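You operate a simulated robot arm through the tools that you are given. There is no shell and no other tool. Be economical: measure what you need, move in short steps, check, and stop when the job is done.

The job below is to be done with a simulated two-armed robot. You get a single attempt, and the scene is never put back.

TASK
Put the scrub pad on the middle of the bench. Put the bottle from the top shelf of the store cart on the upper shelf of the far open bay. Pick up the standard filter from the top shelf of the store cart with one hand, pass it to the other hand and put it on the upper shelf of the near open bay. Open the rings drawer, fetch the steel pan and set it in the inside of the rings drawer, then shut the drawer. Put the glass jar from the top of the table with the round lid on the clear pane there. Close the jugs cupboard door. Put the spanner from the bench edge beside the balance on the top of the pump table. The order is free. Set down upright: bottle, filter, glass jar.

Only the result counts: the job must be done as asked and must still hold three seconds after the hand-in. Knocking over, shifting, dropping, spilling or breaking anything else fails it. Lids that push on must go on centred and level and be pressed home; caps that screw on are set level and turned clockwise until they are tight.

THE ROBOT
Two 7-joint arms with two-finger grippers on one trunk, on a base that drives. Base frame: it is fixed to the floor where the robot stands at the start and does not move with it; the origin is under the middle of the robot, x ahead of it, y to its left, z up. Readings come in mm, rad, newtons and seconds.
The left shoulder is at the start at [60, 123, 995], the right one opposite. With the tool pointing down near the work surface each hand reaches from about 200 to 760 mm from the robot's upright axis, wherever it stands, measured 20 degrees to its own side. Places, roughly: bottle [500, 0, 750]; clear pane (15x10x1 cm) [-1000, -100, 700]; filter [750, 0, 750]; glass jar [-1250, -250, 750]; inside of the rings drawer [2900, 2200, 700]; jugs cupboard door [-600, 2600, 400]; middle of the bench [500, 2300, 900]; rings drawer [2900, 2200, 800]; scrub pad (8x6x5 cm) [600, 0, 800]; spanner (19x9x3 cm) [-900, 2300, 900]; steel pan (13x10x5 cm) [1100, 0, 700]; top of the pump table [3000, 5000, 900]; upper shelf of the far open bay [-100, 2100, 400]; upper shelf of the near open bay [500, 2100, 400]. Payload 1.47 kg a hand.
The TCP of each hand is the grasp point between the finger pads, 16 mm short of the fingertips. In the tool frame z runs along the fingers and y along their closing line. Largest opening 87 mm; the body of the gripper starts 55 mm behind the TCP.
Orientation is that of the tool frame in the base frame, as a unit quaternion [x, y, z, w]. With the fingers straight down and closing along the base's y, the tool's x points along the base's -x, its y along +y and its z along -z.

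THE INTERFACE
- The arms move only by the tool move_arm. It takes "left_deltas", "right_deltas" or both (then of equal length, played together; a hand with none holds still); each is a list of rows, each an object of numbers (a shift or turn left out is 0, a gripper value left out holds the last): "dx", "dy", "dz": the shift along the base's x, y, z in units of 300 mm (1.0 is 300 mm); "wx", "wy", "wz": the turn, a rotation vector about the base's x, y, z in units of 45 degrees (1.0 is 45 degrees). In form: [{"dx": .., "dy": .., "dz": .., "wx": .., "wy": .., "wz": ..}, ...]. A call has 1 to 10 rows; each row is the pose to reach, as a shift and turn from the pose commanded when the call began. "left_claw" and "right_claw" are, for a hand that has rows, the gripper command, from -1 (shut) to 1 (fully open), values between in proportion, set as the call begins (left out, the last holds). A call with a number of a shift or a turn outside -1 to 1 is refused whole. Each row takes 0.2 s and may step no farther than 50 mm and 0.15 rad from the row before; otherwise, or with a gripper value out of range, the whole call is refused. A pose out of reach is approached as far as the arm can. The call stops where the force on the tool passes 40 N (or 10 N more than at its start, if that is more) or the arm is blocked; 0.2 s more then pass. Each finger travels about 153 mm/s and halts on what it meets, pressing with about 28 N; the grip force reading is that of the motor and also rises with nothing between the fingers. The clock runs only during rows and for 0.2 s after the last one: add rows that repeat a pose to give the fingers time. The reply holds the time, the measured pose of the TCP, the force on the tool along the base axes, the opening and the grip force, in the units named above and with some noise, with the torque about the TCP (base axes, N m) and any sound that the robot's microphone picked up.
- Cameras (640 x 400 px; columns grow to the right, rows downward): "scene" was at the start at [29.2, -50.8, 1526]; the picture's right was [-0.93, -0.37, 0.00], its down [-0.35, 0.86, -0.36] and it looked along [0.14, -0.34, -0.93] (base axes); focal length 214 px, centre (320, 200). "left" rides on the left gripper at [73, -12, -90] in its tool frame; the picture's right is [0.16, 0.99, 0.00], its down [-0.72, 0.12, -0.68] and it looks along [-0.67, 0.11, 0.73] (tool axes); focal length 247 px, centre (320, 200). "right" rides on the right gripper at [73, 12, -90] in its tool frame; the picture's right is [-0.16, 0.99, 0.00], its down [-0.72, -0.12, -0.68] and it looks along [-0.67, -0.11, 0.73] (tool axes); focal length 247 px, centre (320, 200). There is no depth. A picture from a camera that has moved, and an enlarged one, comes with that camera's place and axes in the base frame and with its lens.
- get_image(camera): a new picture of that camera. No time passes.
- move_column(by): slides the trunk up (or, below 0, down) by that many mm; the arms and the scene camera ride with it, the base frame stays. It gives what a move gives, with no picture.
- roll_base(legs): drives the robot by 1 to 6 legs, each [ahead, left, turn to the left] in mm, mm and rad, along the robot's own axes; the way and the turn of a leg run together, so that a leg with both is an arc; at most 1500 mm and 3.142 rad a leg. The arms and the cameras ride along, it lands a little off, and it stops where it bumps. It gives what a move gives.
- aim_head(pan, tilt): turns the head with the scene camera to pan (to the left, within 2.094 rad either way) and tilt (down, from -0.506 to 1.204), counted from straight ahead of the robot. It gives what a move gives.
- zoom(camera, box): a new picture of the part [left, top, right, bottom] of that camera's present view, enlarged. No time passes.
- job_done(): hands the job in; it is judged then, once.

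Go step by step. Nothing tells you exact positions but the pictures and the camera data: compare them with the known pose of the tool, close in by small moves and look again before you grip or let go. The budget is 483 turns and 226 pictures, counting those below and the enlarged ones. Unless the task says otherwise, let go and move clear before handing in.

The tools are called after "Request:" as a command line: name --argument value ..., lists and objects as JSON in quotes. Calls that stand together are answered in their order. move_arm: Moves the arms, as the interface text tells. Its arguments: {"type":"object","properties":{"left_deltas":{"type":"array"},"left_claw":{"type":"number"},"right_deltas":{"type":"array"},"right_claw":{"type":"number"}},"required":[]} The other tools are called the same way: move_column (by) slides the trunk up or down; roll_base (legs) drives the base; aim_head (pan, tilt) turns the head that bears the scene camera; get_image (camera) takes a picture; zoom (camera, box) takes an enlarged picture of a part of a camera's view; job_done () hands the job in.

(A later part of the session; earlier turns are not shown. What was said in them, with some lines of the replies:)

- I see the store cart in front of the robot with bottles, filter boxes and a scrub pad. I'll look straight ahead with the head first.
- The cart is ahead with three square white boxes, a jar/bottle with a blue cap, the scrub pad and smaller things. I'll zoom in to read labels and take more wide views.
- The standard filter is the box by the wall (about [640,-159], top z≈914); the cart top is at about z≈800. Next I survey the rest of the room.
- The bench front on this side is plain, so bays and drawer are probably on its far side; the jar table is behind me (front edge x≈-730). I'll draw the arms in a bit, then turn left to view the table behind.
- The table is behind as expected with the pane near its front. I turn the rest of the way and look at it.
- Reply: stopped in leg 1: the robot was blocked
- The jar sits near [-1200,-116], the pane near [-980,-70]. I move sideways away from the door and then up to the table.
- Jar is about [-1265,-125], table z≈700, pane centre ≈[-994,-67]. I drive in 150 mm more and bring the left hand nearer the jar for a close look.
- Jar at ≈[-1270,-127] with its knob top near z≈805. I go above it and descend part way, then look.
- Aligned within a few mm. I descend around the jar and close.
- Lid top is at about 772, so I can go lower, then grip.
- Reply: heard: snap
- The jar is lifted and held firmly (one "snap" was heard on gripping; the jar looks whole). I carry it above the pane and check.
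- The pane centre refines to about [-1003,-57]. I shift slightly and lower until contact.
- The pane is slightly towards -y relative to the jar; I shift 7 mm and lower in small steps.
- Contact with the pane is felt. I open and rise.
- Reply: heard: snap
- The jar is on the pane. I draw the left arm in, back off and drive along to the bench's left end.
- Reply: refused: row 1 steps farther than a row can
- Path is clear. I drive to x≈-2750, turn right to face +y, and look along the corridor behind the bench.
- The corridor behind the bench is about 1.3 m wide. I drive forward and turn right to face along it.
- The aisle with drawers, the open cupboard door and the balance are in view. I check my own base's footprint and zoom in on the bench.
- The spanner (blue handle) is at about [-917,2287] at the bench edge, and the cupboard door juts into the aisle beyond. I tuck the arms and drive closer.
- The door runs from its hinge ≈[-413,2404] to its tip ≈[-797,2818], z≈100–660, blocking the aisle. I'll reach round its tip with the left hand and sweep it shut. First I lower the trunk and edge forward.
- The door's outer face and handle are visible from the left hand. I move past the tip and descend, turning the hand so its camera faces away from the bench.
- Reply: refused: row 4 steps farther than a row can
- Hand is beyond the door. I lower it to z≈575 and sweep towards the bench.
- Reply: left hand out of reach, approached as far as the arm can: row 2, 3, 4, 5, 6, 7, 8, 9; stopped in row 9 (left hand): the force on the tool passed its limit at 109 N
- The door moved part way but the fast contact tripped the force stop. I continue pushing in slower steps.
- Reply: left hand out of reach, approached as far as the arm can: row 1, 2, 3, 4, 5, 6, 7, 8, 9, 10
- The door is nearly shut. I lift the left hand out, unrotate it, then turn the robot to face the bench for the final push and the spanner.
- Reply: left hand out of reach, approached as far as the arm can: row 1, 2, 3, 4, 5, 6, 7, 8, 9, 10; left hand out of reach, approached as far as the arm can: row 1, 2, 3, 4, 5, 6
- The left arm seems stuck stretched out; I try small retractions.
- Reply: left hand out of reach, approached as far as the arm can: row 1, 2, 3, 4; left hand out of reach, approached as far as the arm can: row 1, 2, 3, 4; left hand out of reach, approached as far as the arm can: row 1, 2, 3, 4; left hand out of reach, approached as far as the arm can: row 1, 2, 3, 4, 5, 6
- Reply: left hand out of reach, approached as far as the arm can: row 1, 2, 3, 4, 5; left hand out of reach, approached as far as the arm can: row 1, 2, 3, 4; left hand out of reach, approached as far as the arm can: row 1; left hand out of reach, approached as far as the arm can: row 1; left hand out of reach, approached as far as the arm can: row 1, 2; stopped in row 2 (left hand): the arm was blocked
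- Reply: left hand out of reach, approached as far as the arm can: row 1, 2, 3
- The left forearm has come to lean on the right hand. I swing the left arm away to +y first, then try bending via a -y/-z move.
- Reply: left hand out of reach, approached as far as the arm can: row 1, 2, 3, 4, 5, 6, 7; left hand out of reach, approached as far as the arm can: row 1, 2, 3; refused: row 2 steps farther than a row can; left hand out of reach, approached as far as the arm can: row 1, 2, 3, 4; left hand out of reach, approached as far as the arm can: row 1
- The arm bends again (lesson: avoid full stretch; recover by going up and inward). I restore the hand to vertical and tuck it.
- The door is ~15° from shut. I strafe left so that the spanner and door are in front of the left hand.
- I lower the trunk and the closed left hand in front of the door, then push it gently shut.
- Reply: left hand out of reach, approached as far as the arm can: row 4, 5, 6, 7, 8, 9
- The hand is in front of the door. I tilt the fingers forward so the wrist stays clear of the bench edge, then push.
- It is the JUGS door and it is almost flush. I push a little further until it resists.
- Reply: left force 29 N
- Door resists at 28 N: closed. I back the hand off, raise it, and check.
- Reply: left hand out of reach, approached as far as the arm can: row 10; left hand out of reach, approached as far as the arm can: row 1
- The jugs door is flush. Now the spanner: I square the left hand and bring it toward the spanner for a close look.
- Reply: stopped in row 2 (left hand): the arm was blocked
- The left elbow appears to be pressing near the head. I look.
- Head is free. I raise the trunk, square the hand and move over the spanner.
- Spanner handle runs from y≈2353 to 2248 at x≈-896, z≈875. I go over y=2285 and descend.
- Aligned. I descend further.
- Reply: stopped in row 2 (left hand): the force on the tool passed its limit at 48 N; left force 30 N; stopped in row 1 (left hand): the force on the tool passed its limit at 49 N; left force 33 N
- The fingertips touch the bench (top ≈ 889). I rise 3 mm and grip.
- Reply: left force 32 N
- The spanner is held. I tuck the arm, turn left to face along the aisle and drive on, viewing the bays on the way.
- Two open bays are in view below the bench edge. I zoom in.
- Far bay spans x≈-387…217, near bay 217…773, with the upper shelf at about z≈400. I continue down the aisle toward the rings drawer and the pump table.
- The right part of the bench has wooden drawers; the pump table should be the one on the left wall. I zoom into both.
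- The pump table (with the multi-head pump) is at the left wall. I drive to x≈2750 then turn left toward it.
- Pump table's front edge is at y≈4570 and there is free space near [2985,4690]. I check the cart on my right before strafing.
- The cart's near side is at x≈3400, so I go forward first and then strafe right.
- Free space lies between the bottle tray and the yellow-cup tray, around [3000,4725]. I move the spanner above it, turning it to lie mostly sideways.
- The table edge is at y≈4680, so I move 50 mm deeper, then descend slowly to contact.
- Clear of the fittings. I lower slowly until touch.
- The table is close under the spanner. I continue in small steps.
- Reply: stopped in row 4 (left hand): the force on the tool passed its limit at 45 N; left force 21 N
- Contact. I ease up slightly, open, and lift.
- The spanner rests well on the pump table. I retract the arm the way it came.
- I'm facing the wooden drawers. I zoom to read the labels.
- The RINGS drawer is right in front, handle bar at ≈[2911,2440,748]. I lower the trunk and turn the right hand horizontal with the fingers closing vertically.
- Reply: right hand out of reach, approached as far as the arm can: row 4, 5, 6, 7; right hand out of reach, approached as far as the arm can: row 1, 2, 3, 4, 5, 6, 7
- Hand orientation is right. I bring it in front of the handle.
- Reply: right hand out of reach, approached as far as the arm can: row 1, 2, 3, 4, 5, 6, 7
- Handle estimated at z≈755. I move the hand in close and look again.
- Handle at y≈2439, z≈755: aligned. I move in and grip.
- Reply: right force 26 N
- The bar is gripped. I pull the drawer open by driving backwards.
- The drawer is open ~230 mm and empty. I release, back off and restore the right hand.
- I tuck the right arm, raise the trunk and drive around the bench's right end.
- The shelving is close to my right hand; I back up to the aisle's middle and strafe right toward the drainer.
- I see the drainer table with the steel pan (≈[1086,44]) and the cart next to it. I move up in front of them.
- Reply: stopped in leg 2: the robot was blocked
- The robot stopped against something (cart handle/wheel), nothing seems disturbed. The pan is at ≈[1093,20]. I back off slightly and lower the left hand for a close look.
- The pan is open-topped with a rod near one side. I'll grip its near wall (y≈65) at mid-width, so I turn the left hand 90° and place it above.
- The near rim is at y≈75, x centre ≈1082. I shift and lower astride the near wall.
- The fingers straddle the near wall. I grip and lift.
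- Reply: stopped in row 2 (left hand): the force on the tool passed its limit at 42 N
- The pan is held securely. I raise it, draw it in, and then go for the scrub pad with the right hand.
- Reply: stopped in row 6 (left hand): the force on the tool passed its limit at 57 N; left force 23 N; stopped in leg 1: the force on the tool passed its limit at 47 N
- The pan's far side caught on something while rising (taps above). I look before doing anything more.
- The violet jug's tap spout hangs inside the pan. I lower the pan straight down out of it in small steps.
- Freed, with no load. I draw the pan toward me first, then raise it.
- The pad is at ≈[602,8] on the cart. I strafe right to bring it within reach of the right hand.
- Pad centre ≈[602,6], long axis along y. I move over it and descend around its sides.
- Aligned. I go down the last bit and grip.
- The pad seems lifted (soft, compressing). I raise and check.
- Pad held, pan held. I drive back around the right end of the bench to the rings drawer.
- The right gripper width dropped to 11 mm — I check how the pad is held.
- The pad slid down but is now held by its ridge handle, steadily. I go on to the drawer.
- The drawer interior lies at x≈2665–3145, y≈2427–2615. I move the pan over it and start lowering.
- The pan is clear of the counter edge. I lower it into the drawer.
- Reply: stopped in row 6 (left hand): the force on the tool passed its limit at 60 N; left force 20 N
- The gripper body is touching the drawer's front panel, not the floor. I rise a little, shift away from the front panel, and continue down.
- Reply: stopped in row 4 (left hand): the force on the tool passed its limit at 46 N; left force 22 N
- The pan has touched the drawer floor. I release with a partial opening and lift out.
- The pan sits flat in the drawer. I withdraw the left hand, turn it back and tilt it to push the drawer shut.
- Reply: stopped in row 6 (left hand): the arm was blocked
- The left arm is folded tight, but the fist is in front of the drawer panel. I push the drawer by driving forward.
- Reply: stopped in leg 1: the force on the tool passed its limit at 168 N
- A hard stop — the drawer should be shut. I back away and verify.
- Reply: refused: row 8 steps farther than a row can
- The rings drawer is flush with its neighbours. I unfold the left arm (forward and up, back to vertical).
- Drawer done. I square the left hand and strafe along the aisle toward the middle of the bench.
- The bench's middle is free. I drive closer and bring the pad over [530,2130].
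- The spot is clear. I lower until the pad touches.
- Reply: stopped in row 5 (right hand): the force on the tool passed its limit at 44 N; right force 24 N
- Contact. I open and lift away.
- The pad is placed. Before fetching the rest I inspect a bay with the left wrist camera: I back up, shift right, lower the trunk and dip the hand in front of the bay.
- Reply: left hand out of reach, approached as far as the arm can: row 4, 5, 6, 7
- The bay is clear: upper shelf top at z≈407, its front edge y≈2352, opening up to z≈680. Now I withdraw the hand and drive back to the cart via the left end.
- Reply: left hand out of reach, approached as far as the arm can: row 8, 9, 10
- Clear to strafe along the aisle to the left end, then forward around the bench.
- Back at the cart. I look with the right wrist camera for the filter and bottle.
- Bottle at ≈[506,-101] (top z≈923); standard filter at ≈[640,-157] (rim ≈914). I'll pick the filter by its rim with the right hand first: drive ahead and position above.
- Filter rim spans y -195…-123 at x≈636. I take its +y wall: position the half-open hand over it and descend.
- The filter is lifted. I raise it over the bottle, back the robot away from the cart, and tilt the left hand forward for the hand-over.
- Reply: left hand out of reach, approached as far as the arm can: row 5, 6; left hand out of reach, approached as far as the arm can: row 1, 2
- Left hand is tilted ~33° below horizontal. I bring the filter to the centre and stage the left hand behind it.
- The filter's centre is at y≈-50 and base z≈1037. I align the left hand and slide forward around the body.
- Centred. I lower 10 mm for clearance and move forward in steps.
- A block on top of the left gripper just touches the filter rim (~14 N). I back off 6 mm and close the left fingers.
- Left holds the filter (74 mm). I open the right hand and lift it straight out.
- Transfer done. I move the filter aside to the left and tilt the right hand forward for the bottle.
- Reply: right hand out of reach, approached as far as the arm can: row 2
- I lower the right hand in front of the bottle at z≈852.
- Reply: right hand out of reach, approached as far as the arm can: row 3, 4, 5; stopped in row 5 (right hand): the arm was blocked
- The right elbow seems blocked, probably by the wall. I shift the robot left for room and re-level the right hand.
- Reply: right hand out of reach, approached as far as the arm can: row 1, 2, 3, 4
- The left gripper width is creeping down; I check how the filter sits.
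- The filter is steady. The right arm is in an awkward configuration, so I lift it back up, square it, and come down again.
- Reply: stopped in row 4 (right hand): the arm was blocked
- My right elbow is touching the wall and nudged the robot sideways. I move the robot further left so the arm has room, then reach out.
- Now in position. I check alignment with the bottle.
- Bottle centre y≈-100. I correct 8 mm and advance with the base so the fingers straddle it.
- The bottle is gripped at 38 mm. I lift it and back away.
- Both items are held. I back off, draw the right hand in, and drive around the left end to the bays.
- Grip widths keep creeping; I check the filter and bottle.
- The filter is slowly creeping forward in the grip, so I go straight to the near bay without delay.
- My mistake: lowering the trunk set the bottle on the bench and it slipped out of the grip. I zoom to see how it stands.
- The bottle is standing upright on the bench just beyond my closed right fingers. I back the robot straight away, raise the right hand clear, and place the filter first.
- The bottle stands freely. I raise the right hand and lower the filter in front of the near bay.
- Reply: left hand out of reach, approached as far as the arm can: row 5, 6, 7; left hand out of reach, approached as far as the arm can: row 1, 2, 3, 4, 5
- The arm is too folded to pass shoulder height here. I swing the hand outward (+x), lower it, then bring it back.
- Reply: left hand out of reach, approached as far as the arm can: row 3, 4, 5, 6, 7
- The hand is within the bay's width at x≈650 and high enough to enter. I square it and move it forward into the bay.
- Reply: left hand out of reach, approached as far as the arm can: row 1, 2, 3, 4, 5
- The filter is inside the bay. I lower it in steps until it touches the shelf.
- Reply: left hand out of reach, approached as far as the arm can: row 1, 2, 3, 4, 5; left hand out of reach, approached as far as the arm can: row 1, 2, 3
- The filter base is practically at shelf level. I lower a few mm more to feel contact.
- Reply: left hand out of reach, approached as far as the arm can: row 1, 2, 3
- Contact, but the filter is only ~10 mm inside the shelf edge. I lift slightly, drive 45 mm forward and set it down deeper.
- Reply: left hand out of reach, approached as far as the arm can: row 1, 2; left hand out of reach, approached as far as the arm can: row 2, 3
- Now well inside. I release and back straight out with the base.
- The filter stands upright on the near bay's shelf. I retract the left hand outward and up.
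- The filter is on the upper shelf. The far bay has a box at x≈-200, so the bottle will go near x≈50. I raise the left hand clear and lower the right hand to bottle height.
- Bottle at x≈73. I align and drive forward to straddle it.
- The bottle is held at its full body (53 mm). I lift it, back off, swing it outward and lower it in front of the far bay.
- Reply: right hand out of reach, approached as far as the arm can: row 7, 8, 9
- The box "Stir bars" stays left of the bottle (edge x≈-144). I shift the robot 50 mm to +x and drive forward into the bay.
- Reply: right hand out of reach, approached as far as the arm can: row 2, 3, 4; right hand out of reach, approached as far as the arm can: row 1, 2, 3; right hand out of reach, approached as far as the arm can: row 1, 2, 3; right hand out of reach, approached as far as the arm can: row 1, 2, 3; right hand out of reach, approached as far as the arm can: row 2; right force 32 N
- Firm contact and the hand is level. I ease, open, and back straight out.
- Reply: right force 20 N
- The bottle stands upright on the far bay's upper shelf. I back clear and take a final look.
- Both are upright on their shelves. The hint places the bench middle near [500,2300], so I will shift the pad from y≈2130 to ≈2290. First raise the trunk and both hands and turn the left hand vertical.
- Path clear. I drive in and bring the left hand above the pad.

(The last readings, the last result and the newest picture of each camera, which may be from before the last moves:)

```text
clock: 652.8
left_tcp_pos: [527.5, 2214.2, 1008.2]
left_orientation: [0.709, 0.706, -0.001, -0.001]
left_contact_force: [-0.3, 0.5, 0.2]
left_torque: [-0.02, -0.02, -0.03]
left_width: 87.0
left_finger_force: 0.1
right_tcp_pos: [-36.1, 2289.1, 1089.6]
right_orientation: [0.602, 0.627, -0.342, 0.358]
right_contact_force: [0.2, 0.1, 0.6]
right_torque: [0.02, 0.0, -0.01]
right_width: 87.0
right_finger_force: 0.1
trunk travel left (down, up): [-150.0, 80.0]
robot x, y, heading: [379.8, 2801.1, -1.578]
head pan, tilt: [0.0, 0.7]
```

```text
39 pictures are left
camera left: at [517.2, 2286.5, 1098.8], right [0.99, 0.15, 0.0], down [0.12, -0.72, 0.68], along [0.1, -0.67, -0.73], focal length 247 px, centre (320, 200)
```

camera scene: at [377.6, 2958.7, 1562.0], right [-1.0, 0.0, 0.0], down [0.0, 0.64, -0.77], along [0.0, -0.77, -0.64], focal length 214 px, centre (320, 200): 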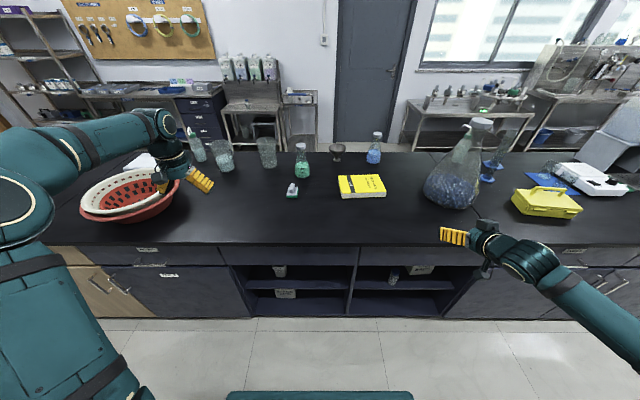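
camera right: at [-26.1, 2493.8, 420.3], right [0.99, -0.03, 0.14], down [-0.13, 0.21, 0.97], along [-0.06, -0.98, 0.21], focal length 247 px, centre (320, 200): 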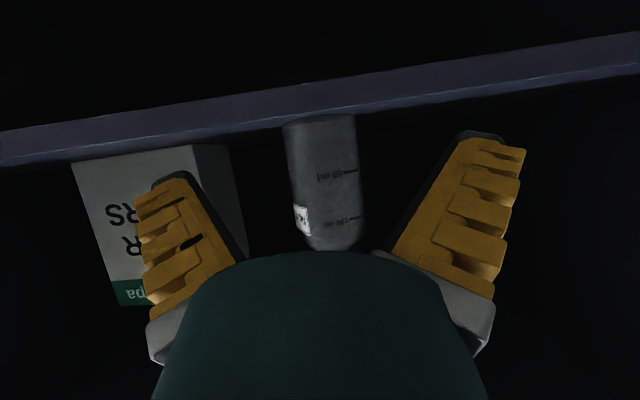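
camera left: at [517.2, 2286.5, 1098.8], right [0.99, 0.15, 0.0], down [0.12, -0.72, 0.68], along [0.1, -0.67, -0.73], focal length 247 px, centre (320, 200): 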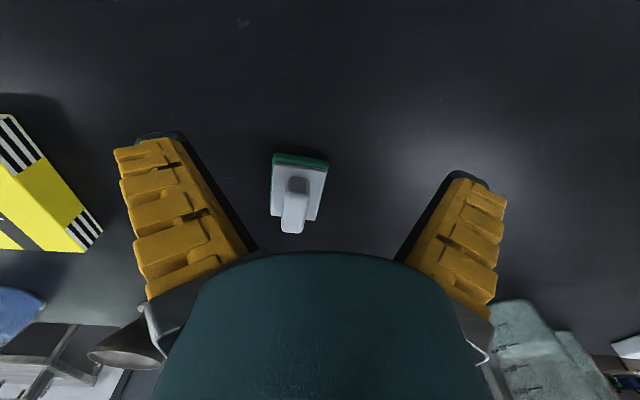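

Pad at ≈[518,2122]. I descend to grip its ridge.

Request:
move_arm --left_deltas '[{"dx": -0.03, "dy": -0.13}, {"dx": -0.03, "dy": -0.26}, {"dx": -0.03, "dy": -0.307, "dz": -0.1}, {"dx": -0.03, "dy": -0.307, "dz": -0.2}, {"dx": -0.03, "dy": -0.307, "dz": -0.255}]'

Request:
move_arm --left_deltas '[{"dz": 0}, {"dz": 0}, {"dz": 0}, {"dz": 0}]' --left_claw -1

Request:
move_arm --left_deltas '[{"dz": 0.05}, {"dz": 0.12}]'

Request:
get_image --camera "left"

```text
clock: 654.0
left_tcp_pos: [519.0, 2121.5, 931.6]
left_orientation: [0.709, 0.706, -0.002, -0.002]
left_contact_force: [0.8, 0.2, -0.5]
left_torque: [-0.01, 0.01, -0.02]
left_width: 87.1
left_finger_force: 0.1
right_tcp_pos: [-35.6, 2290.5, 1090.2]
right_orientation: [0.602, 0.626, -0.343, 0.358]
right_contact_force: [-0.6, 0.1, 0.0]
right_torque: [-0.01, 0.02, 0.0]
right_width: 87.1
right_finger_force: 0.0
trunk travel left (down, up): [-150.0, 80.0]
robot x, y, heading: [381.5, 2802.7, -1.572]
head pan, tilt: [0.0, 0.7]
```

```text
clock: 655.0
left_tcp_pos: [518.4, 2120.8, 935.1]
left_orientation: [0.709, 0.705, -0.004, -0.001]
left_contact_force: [0.3, -5.6, 24.7]
left_torque: [-0.33, -0.04, -0.02]
left_width: 16.6
left_finger_force: 27.9
right_tcp_pos: [-36.6, 2291.4, 1090.0]
right_orientation: [0.602, 0.626, -0.343, 0.358]
right_contact_force: [0.1, -0.3, 0.2]
right_torque: [0.02, 0.0, 0.03]
right_width: 86.9
right_finger_force: 0.1
trunk travel left (down, up): [-150.0, 80.0]
robot x, y, heading: [375.9, 2804.3, -1.571]
head pan, tilt: [0.0, 0.7]
```

```text
clock: 655.5
left_tcp_pos: [519.1, 2122.8, 967.7]
left_orientation: [0.709, 0.705, 0.0, -0.002]
left_contact_force: [0.4, 0.0, -0.8]
left_torque: [0.01, 0.02, 0.02]
left_width: 11.5
left_finger_force: 28.3
right_tcp_pos: [-35.7, 2291.5, 1088.4]
right_orientation: [0.602, 0.625, -0.344, 0.358]
right_contact_force: [-0.7, 0.2, -0.7]
right_torque: [0.0, -0.02, 0.04]
right_width: 86.9
right_finger_force: 0.1
trunk travel left (down, up): [-150.0, 80.0]
robot x, y, heading: [379.5, 2801.9, -1.57]
head pan, tilt: [0.0, 0.7]
```

```text
38 pictures are left
camera left: at [510.2, 2194.4, 1057.9], right [0.99, 0.15, 0.0], down [0.12, -0.73, 0.68], along [0.1, -0.67, -0.74], focal length 247 px, centre (320, 200)
```

left: 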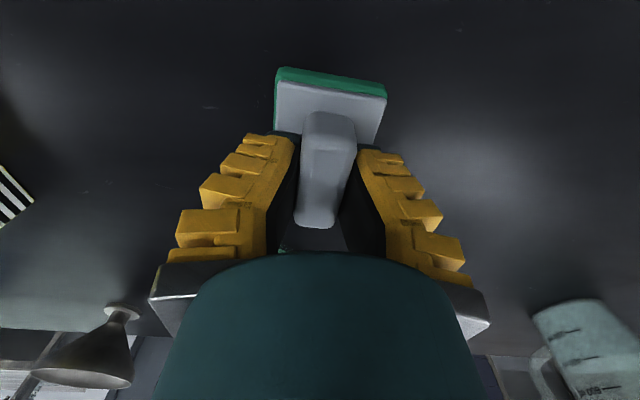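

Held. I move it to y≈2275 and set it down.

Request:
move_arm --left_deltas '[{"dy": 0.14}, {"dy": 0.28}, {"dy": 0.42}, {"dy": 0.51}, {"dy": 0.51, "dz": -0.05}, {"dy": 0.51, "dz": -0.09}, {"dy": 0.51, "dz": -0.115}]'

Request:
move_arm --left_deltas '[{"dz": -0.01}, {"dz": -0.02}]'

```text
clock: 657.1
left_tcp_pos: [519.8, 2273.8, 936.4]
left_orientation: [0.709, 0.706, -0.003, 0.0]
left_contact_force: [2.2, 2.7, 21.1]
left_torque: [-0.07, -0.07, -0.02]
left_width: 15.6
left_finger_force: 28.0
right_tcp_pos: [-36.4, 2291.8, 1091.1]
right_orientation: [0.602, 0.626, -0.343, 0.358]
right_contact_force: [0.5, 0.0, -0.9]
right_torque: [0.02, -0.01, -0.01]
right_width: 86.9
right_finger_force: 0.0
trunk travel left (down, up): [-150.0, 80.0]
robot x, y, heading: [379.4, 2803.6, -1.571]
head pan, tilt: [0.0, 0.7]
```

```text
clock: 657.6
left_tcp_pos: [518.8, 2273.7, 935.7]
left_orientation: [0.708, 0.706, -0.005, 0.002]
left_contact_force: [1.5, 9.3, 25.0]
left_torque: [0.56, -0.02, 0.0]
left_width: 16.8
left_finger_force: 27.7
right_tcp_pos: [-36.7, 2292.6, 1089.7]
right_orientation: [0.601, 0.626, -0.343, 0.359]
right_contact_force: [0.6, 0.4, 0.4]
right_torque: [0.03, 0.0, 0.01]
right_width: 86.8
right_finger_force: 0.0
trunk travel left (down, up): [-150.0, 80.0]
robot x, y, heading: [380.0, 2805.6, -1.575]
head pan, tilt: [0.0, 0.7]
stopped in row 2 (left hand): the force on the tool passed its limit at 44 N (the readings are from after the stop); the commanded pose is now the measured one
```

Pad is down. I release, rise and back off for a final check.

Request:
move_arm --left_deltas '[{"dz": 0.01}, {"dz": 0.01}, {"dz": 0.01}]' --left_claw 1

Request:
move_arm --left_deltas '[{"dz": 0.1}, {"dz": 0.22}, {"dz": 0.36}, {"dz": 0.5}, {"dz": 0.6}]'

Request:
roll_base --legs '[[-240, 0, 0]]'

Request:
get_image --camera "scene"

Request:
zoom --camera "scene" --box '[220, 170, 460, 320]'

```text
clock: 658.4
left_tcp_pos: [519.6, 2272.2, 935.2]
left_orientation: [0.709, 0.706, -0.003, 0.0]
left_contact_force: [0.2, -0.2, 0.1]
left_torque: [-0.01, 0.0, -0.02]
left_width: 87.0
left_finger_force: 0.1
right_tcp_pos: [-35.4, 2290.0, 1089.8]
right_orientation: [0.602, 0.626, -0.343, 0.358]
right_contact_force: [0.3, -0.3, -0.6]
right_torque: [0.04, 0.0, 0.0]
right_width: 86.8
right_finger_force: 0.0
trunk travel left (down, up): [-150.0, 80.0]
robot x, y, heading: [379.9, 2800.2, -1.571]
head pan, tilt: [0.0, 0.7]
```

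```text
clock: 659.6
left_tcp_pos: [518.2, 2273.5, 1116.2]
left_orientation: [0.709, 0.705, -0.004, 0.0]
left_contact_force: [0.1, 0.1, 0.0]
left_torque: [0.0, -0.07, 0.0]
left_width: 87.0
left_finger_force: 0.1
right_tcp_pos: [-36.1, 2289.6, 1088.9]
right_orientation: [0.601, 0.627, -0.342, 0.359]
right_contact_force: [0.1, 0.5, 0.2]
right_torque: [0.02, 0.02, -0.01]
right_width: 87.1
right_finger_force: 0.0
trunk travel left (down, up): [-150.0, 80.0]
robot x, y, heading: [378.4, 2798.5, -1.57]
head pan, tilt: [0.0, 0.7]
```

```text
clock: 661.4
left_tcp_pos: [520.0, 2515.2, 1116.1]
left_orientation: [0.708, 0.706, -0.003, 0.0]
left_contact_force: [-1.1, -0.3, -0.5]
left_torque: [-0.02, 0.02, 0.03]
left_width: 86.9
left_finger_force: 0.0
right_tcp_pos: [-35.8, 2530.6, 1089.9]
right_orientation: [0.601, 0.626, -0.343, 0.359]
right_contact_force: [0.1, 0.2, -0.3]
right_torque: [0.03, -0.01, 0.02]
right_width: 87.1
right_finger_force: 0.0
trunk travel left (down, up): [-150.0, 80.0]
robot x, y, heading: [379.1, 3039.0, -1.574]
head pan, tilt: [0.0, 0.7]
```

```text
37 pictures are left
camera scene: at [377.1, 2949.0, 1562.1], right [-1.0, 0.0, 0.0], down [0.0, 0.64, -0.77], along [0.0, -0.77, -0.64], focal length 214 px, centre (320, 200)
```

scene: 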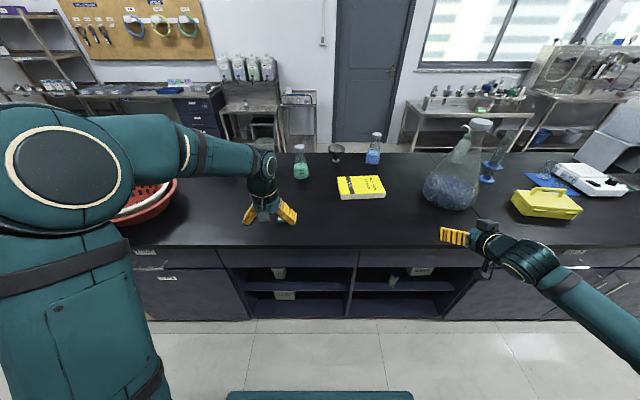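

```text
2.67 times, centred on (340, 245) of scene
camera zoom: at [377.1, 2949.0, 1562.1], right [-1.0, 0.0, 0.0], down [0.0, 0.64, -0.77], along [0.0, -0.77, -0.64], focal length 572 px, centre (267, 80)
```

zoom: 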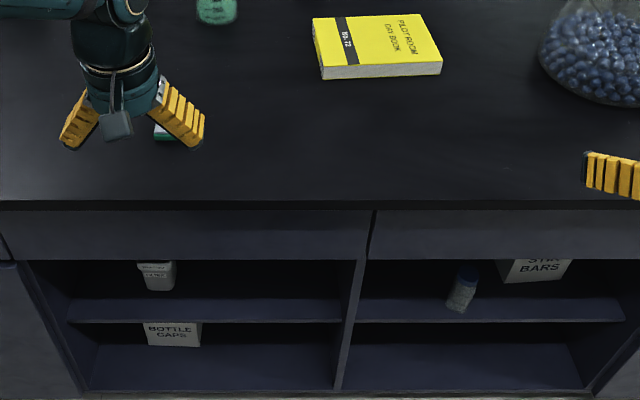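

All looks good here. One last check that the jugs door and the rings drawer have stayed shut.

Request:
aim_head --pan -1.0 --tilt 0.5

Request:
get_image --camera "scene"

Request:
aim_head --pan 1.2 --tilt 0.3

Request:
get_image --camera "scene"

```text
clock: 662.7
left_tcp_pos: [519.6, 2512.7, 1114.9]
left_orientation: [0.709, 0.706, -0.004, 0.001]
left_contact_force: [-0.2, 0.0, -0.3]
left_torque: [0.02, -0.05, 0.01]
left_width: 86.8
left_finger_force: 0.1
right_tcp_pos: [-34.8, 2529.8, 1090.4]
right_orientation: [0.601, 0.627, -0.342, 0.358]
right_contact_force: [0.4, -0.6, 0.1]
right_torque: [0.0, 0.02, -0.03]
right_width: 86.9
right_finger_force: 0.0
trunk travel left (down, up): [-150.0, 80.0]
robot x, y, heading: [378.7, 3042.8, -1.574]
head pan, tilt: [-1.0, 0.499]
```

```text
35 pictures are left
camera scene: at [300.6, 2983.7, 1579.7], right [-0.54, 0.84, 0.0], down [0.4, 0.26, -0.88], along [-0.74, -0.47, -0.48], focal length 214 px, centre (320, 200)
```

scene: 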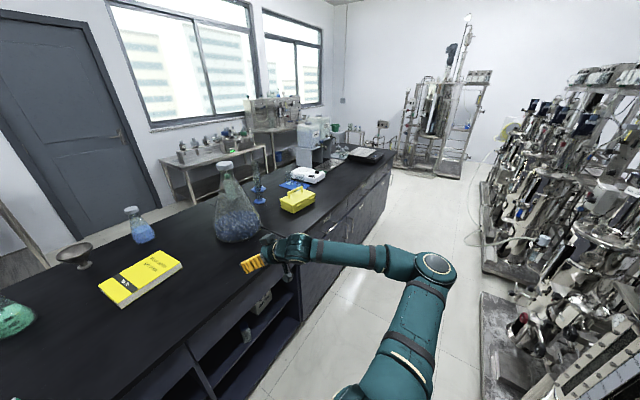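

```text
clock: 664.7
left_tcp_pos: [518.1, 2513.0, 1116.4]
left_orientation: [0.708, 0.706, -0.003, 0.0]
left_contact_force: [-0.2, -0.7, 0.1]
left_torque: [-0.01, 0.01, 0.0]
left_width: 87.2
left_finger_force: 0.0
right_tcp_pos: [-36.1, 2530.1, 1089.8]
right_orientation: [0.601, 0.627, -0.342, 0.358]
right_contact_force: [-1.0, 0.2, 0.2]
right_torque: [0.02, 0.01, 0.01]
right_width: 87.0
right_finger_force: 0.0
trunk travel left (down, up): [-150.0, 80.0]
robot x, y, heading: [376.0, 3044.2, -1.57]
head pan, tilt: [1.201, 0.3]
```

```text
34 pictures are left
camera scene: at [464.2, 2998.8, 1598.1], right [-0.36, -0.93, 0.0], down [-0.28, 0.11, -0.96], along [0.89, -0.35, -0.3], focal length 214 px, centre (320, 200)
```

scene: 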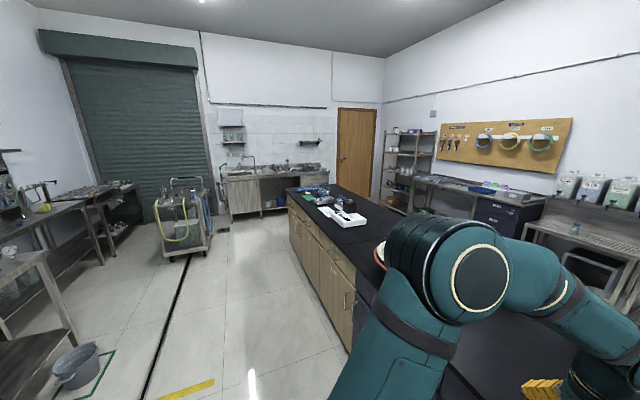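

The jugs door and the rings drawer are both still flush, everything is placed and both hands are empty. I hand the job in.

Request:
job_done

```text
The job is handed in.
```

I did all seven tasks and handed the job in. My last pictures showed the filter and bottle upright on their shelves, and the jugs door and rings drawer still shut.

- **Bottle:** when I lowered the trunk it touched the bench and slipped from the grip. It stayed upright, and I picked it up again and set it on the shelf.
- **Pan:** it caught on the violet jug's tap as I lifted it from the drainer. I lowered it free and saw no damage.
- **Glass jar:** there was a "snap" sound when I gripped it and another when I let go. It looked whole both times.
- **Scrub pad:** I first set it at about y = 2130, then moved it to [518, 2273], nearer your rough bench-middle position of [500, 2300].
- **Bumps:** the base was stopped once near the cart's handle, and my right elbow touched the wall. I saw nothing on the cart shift.
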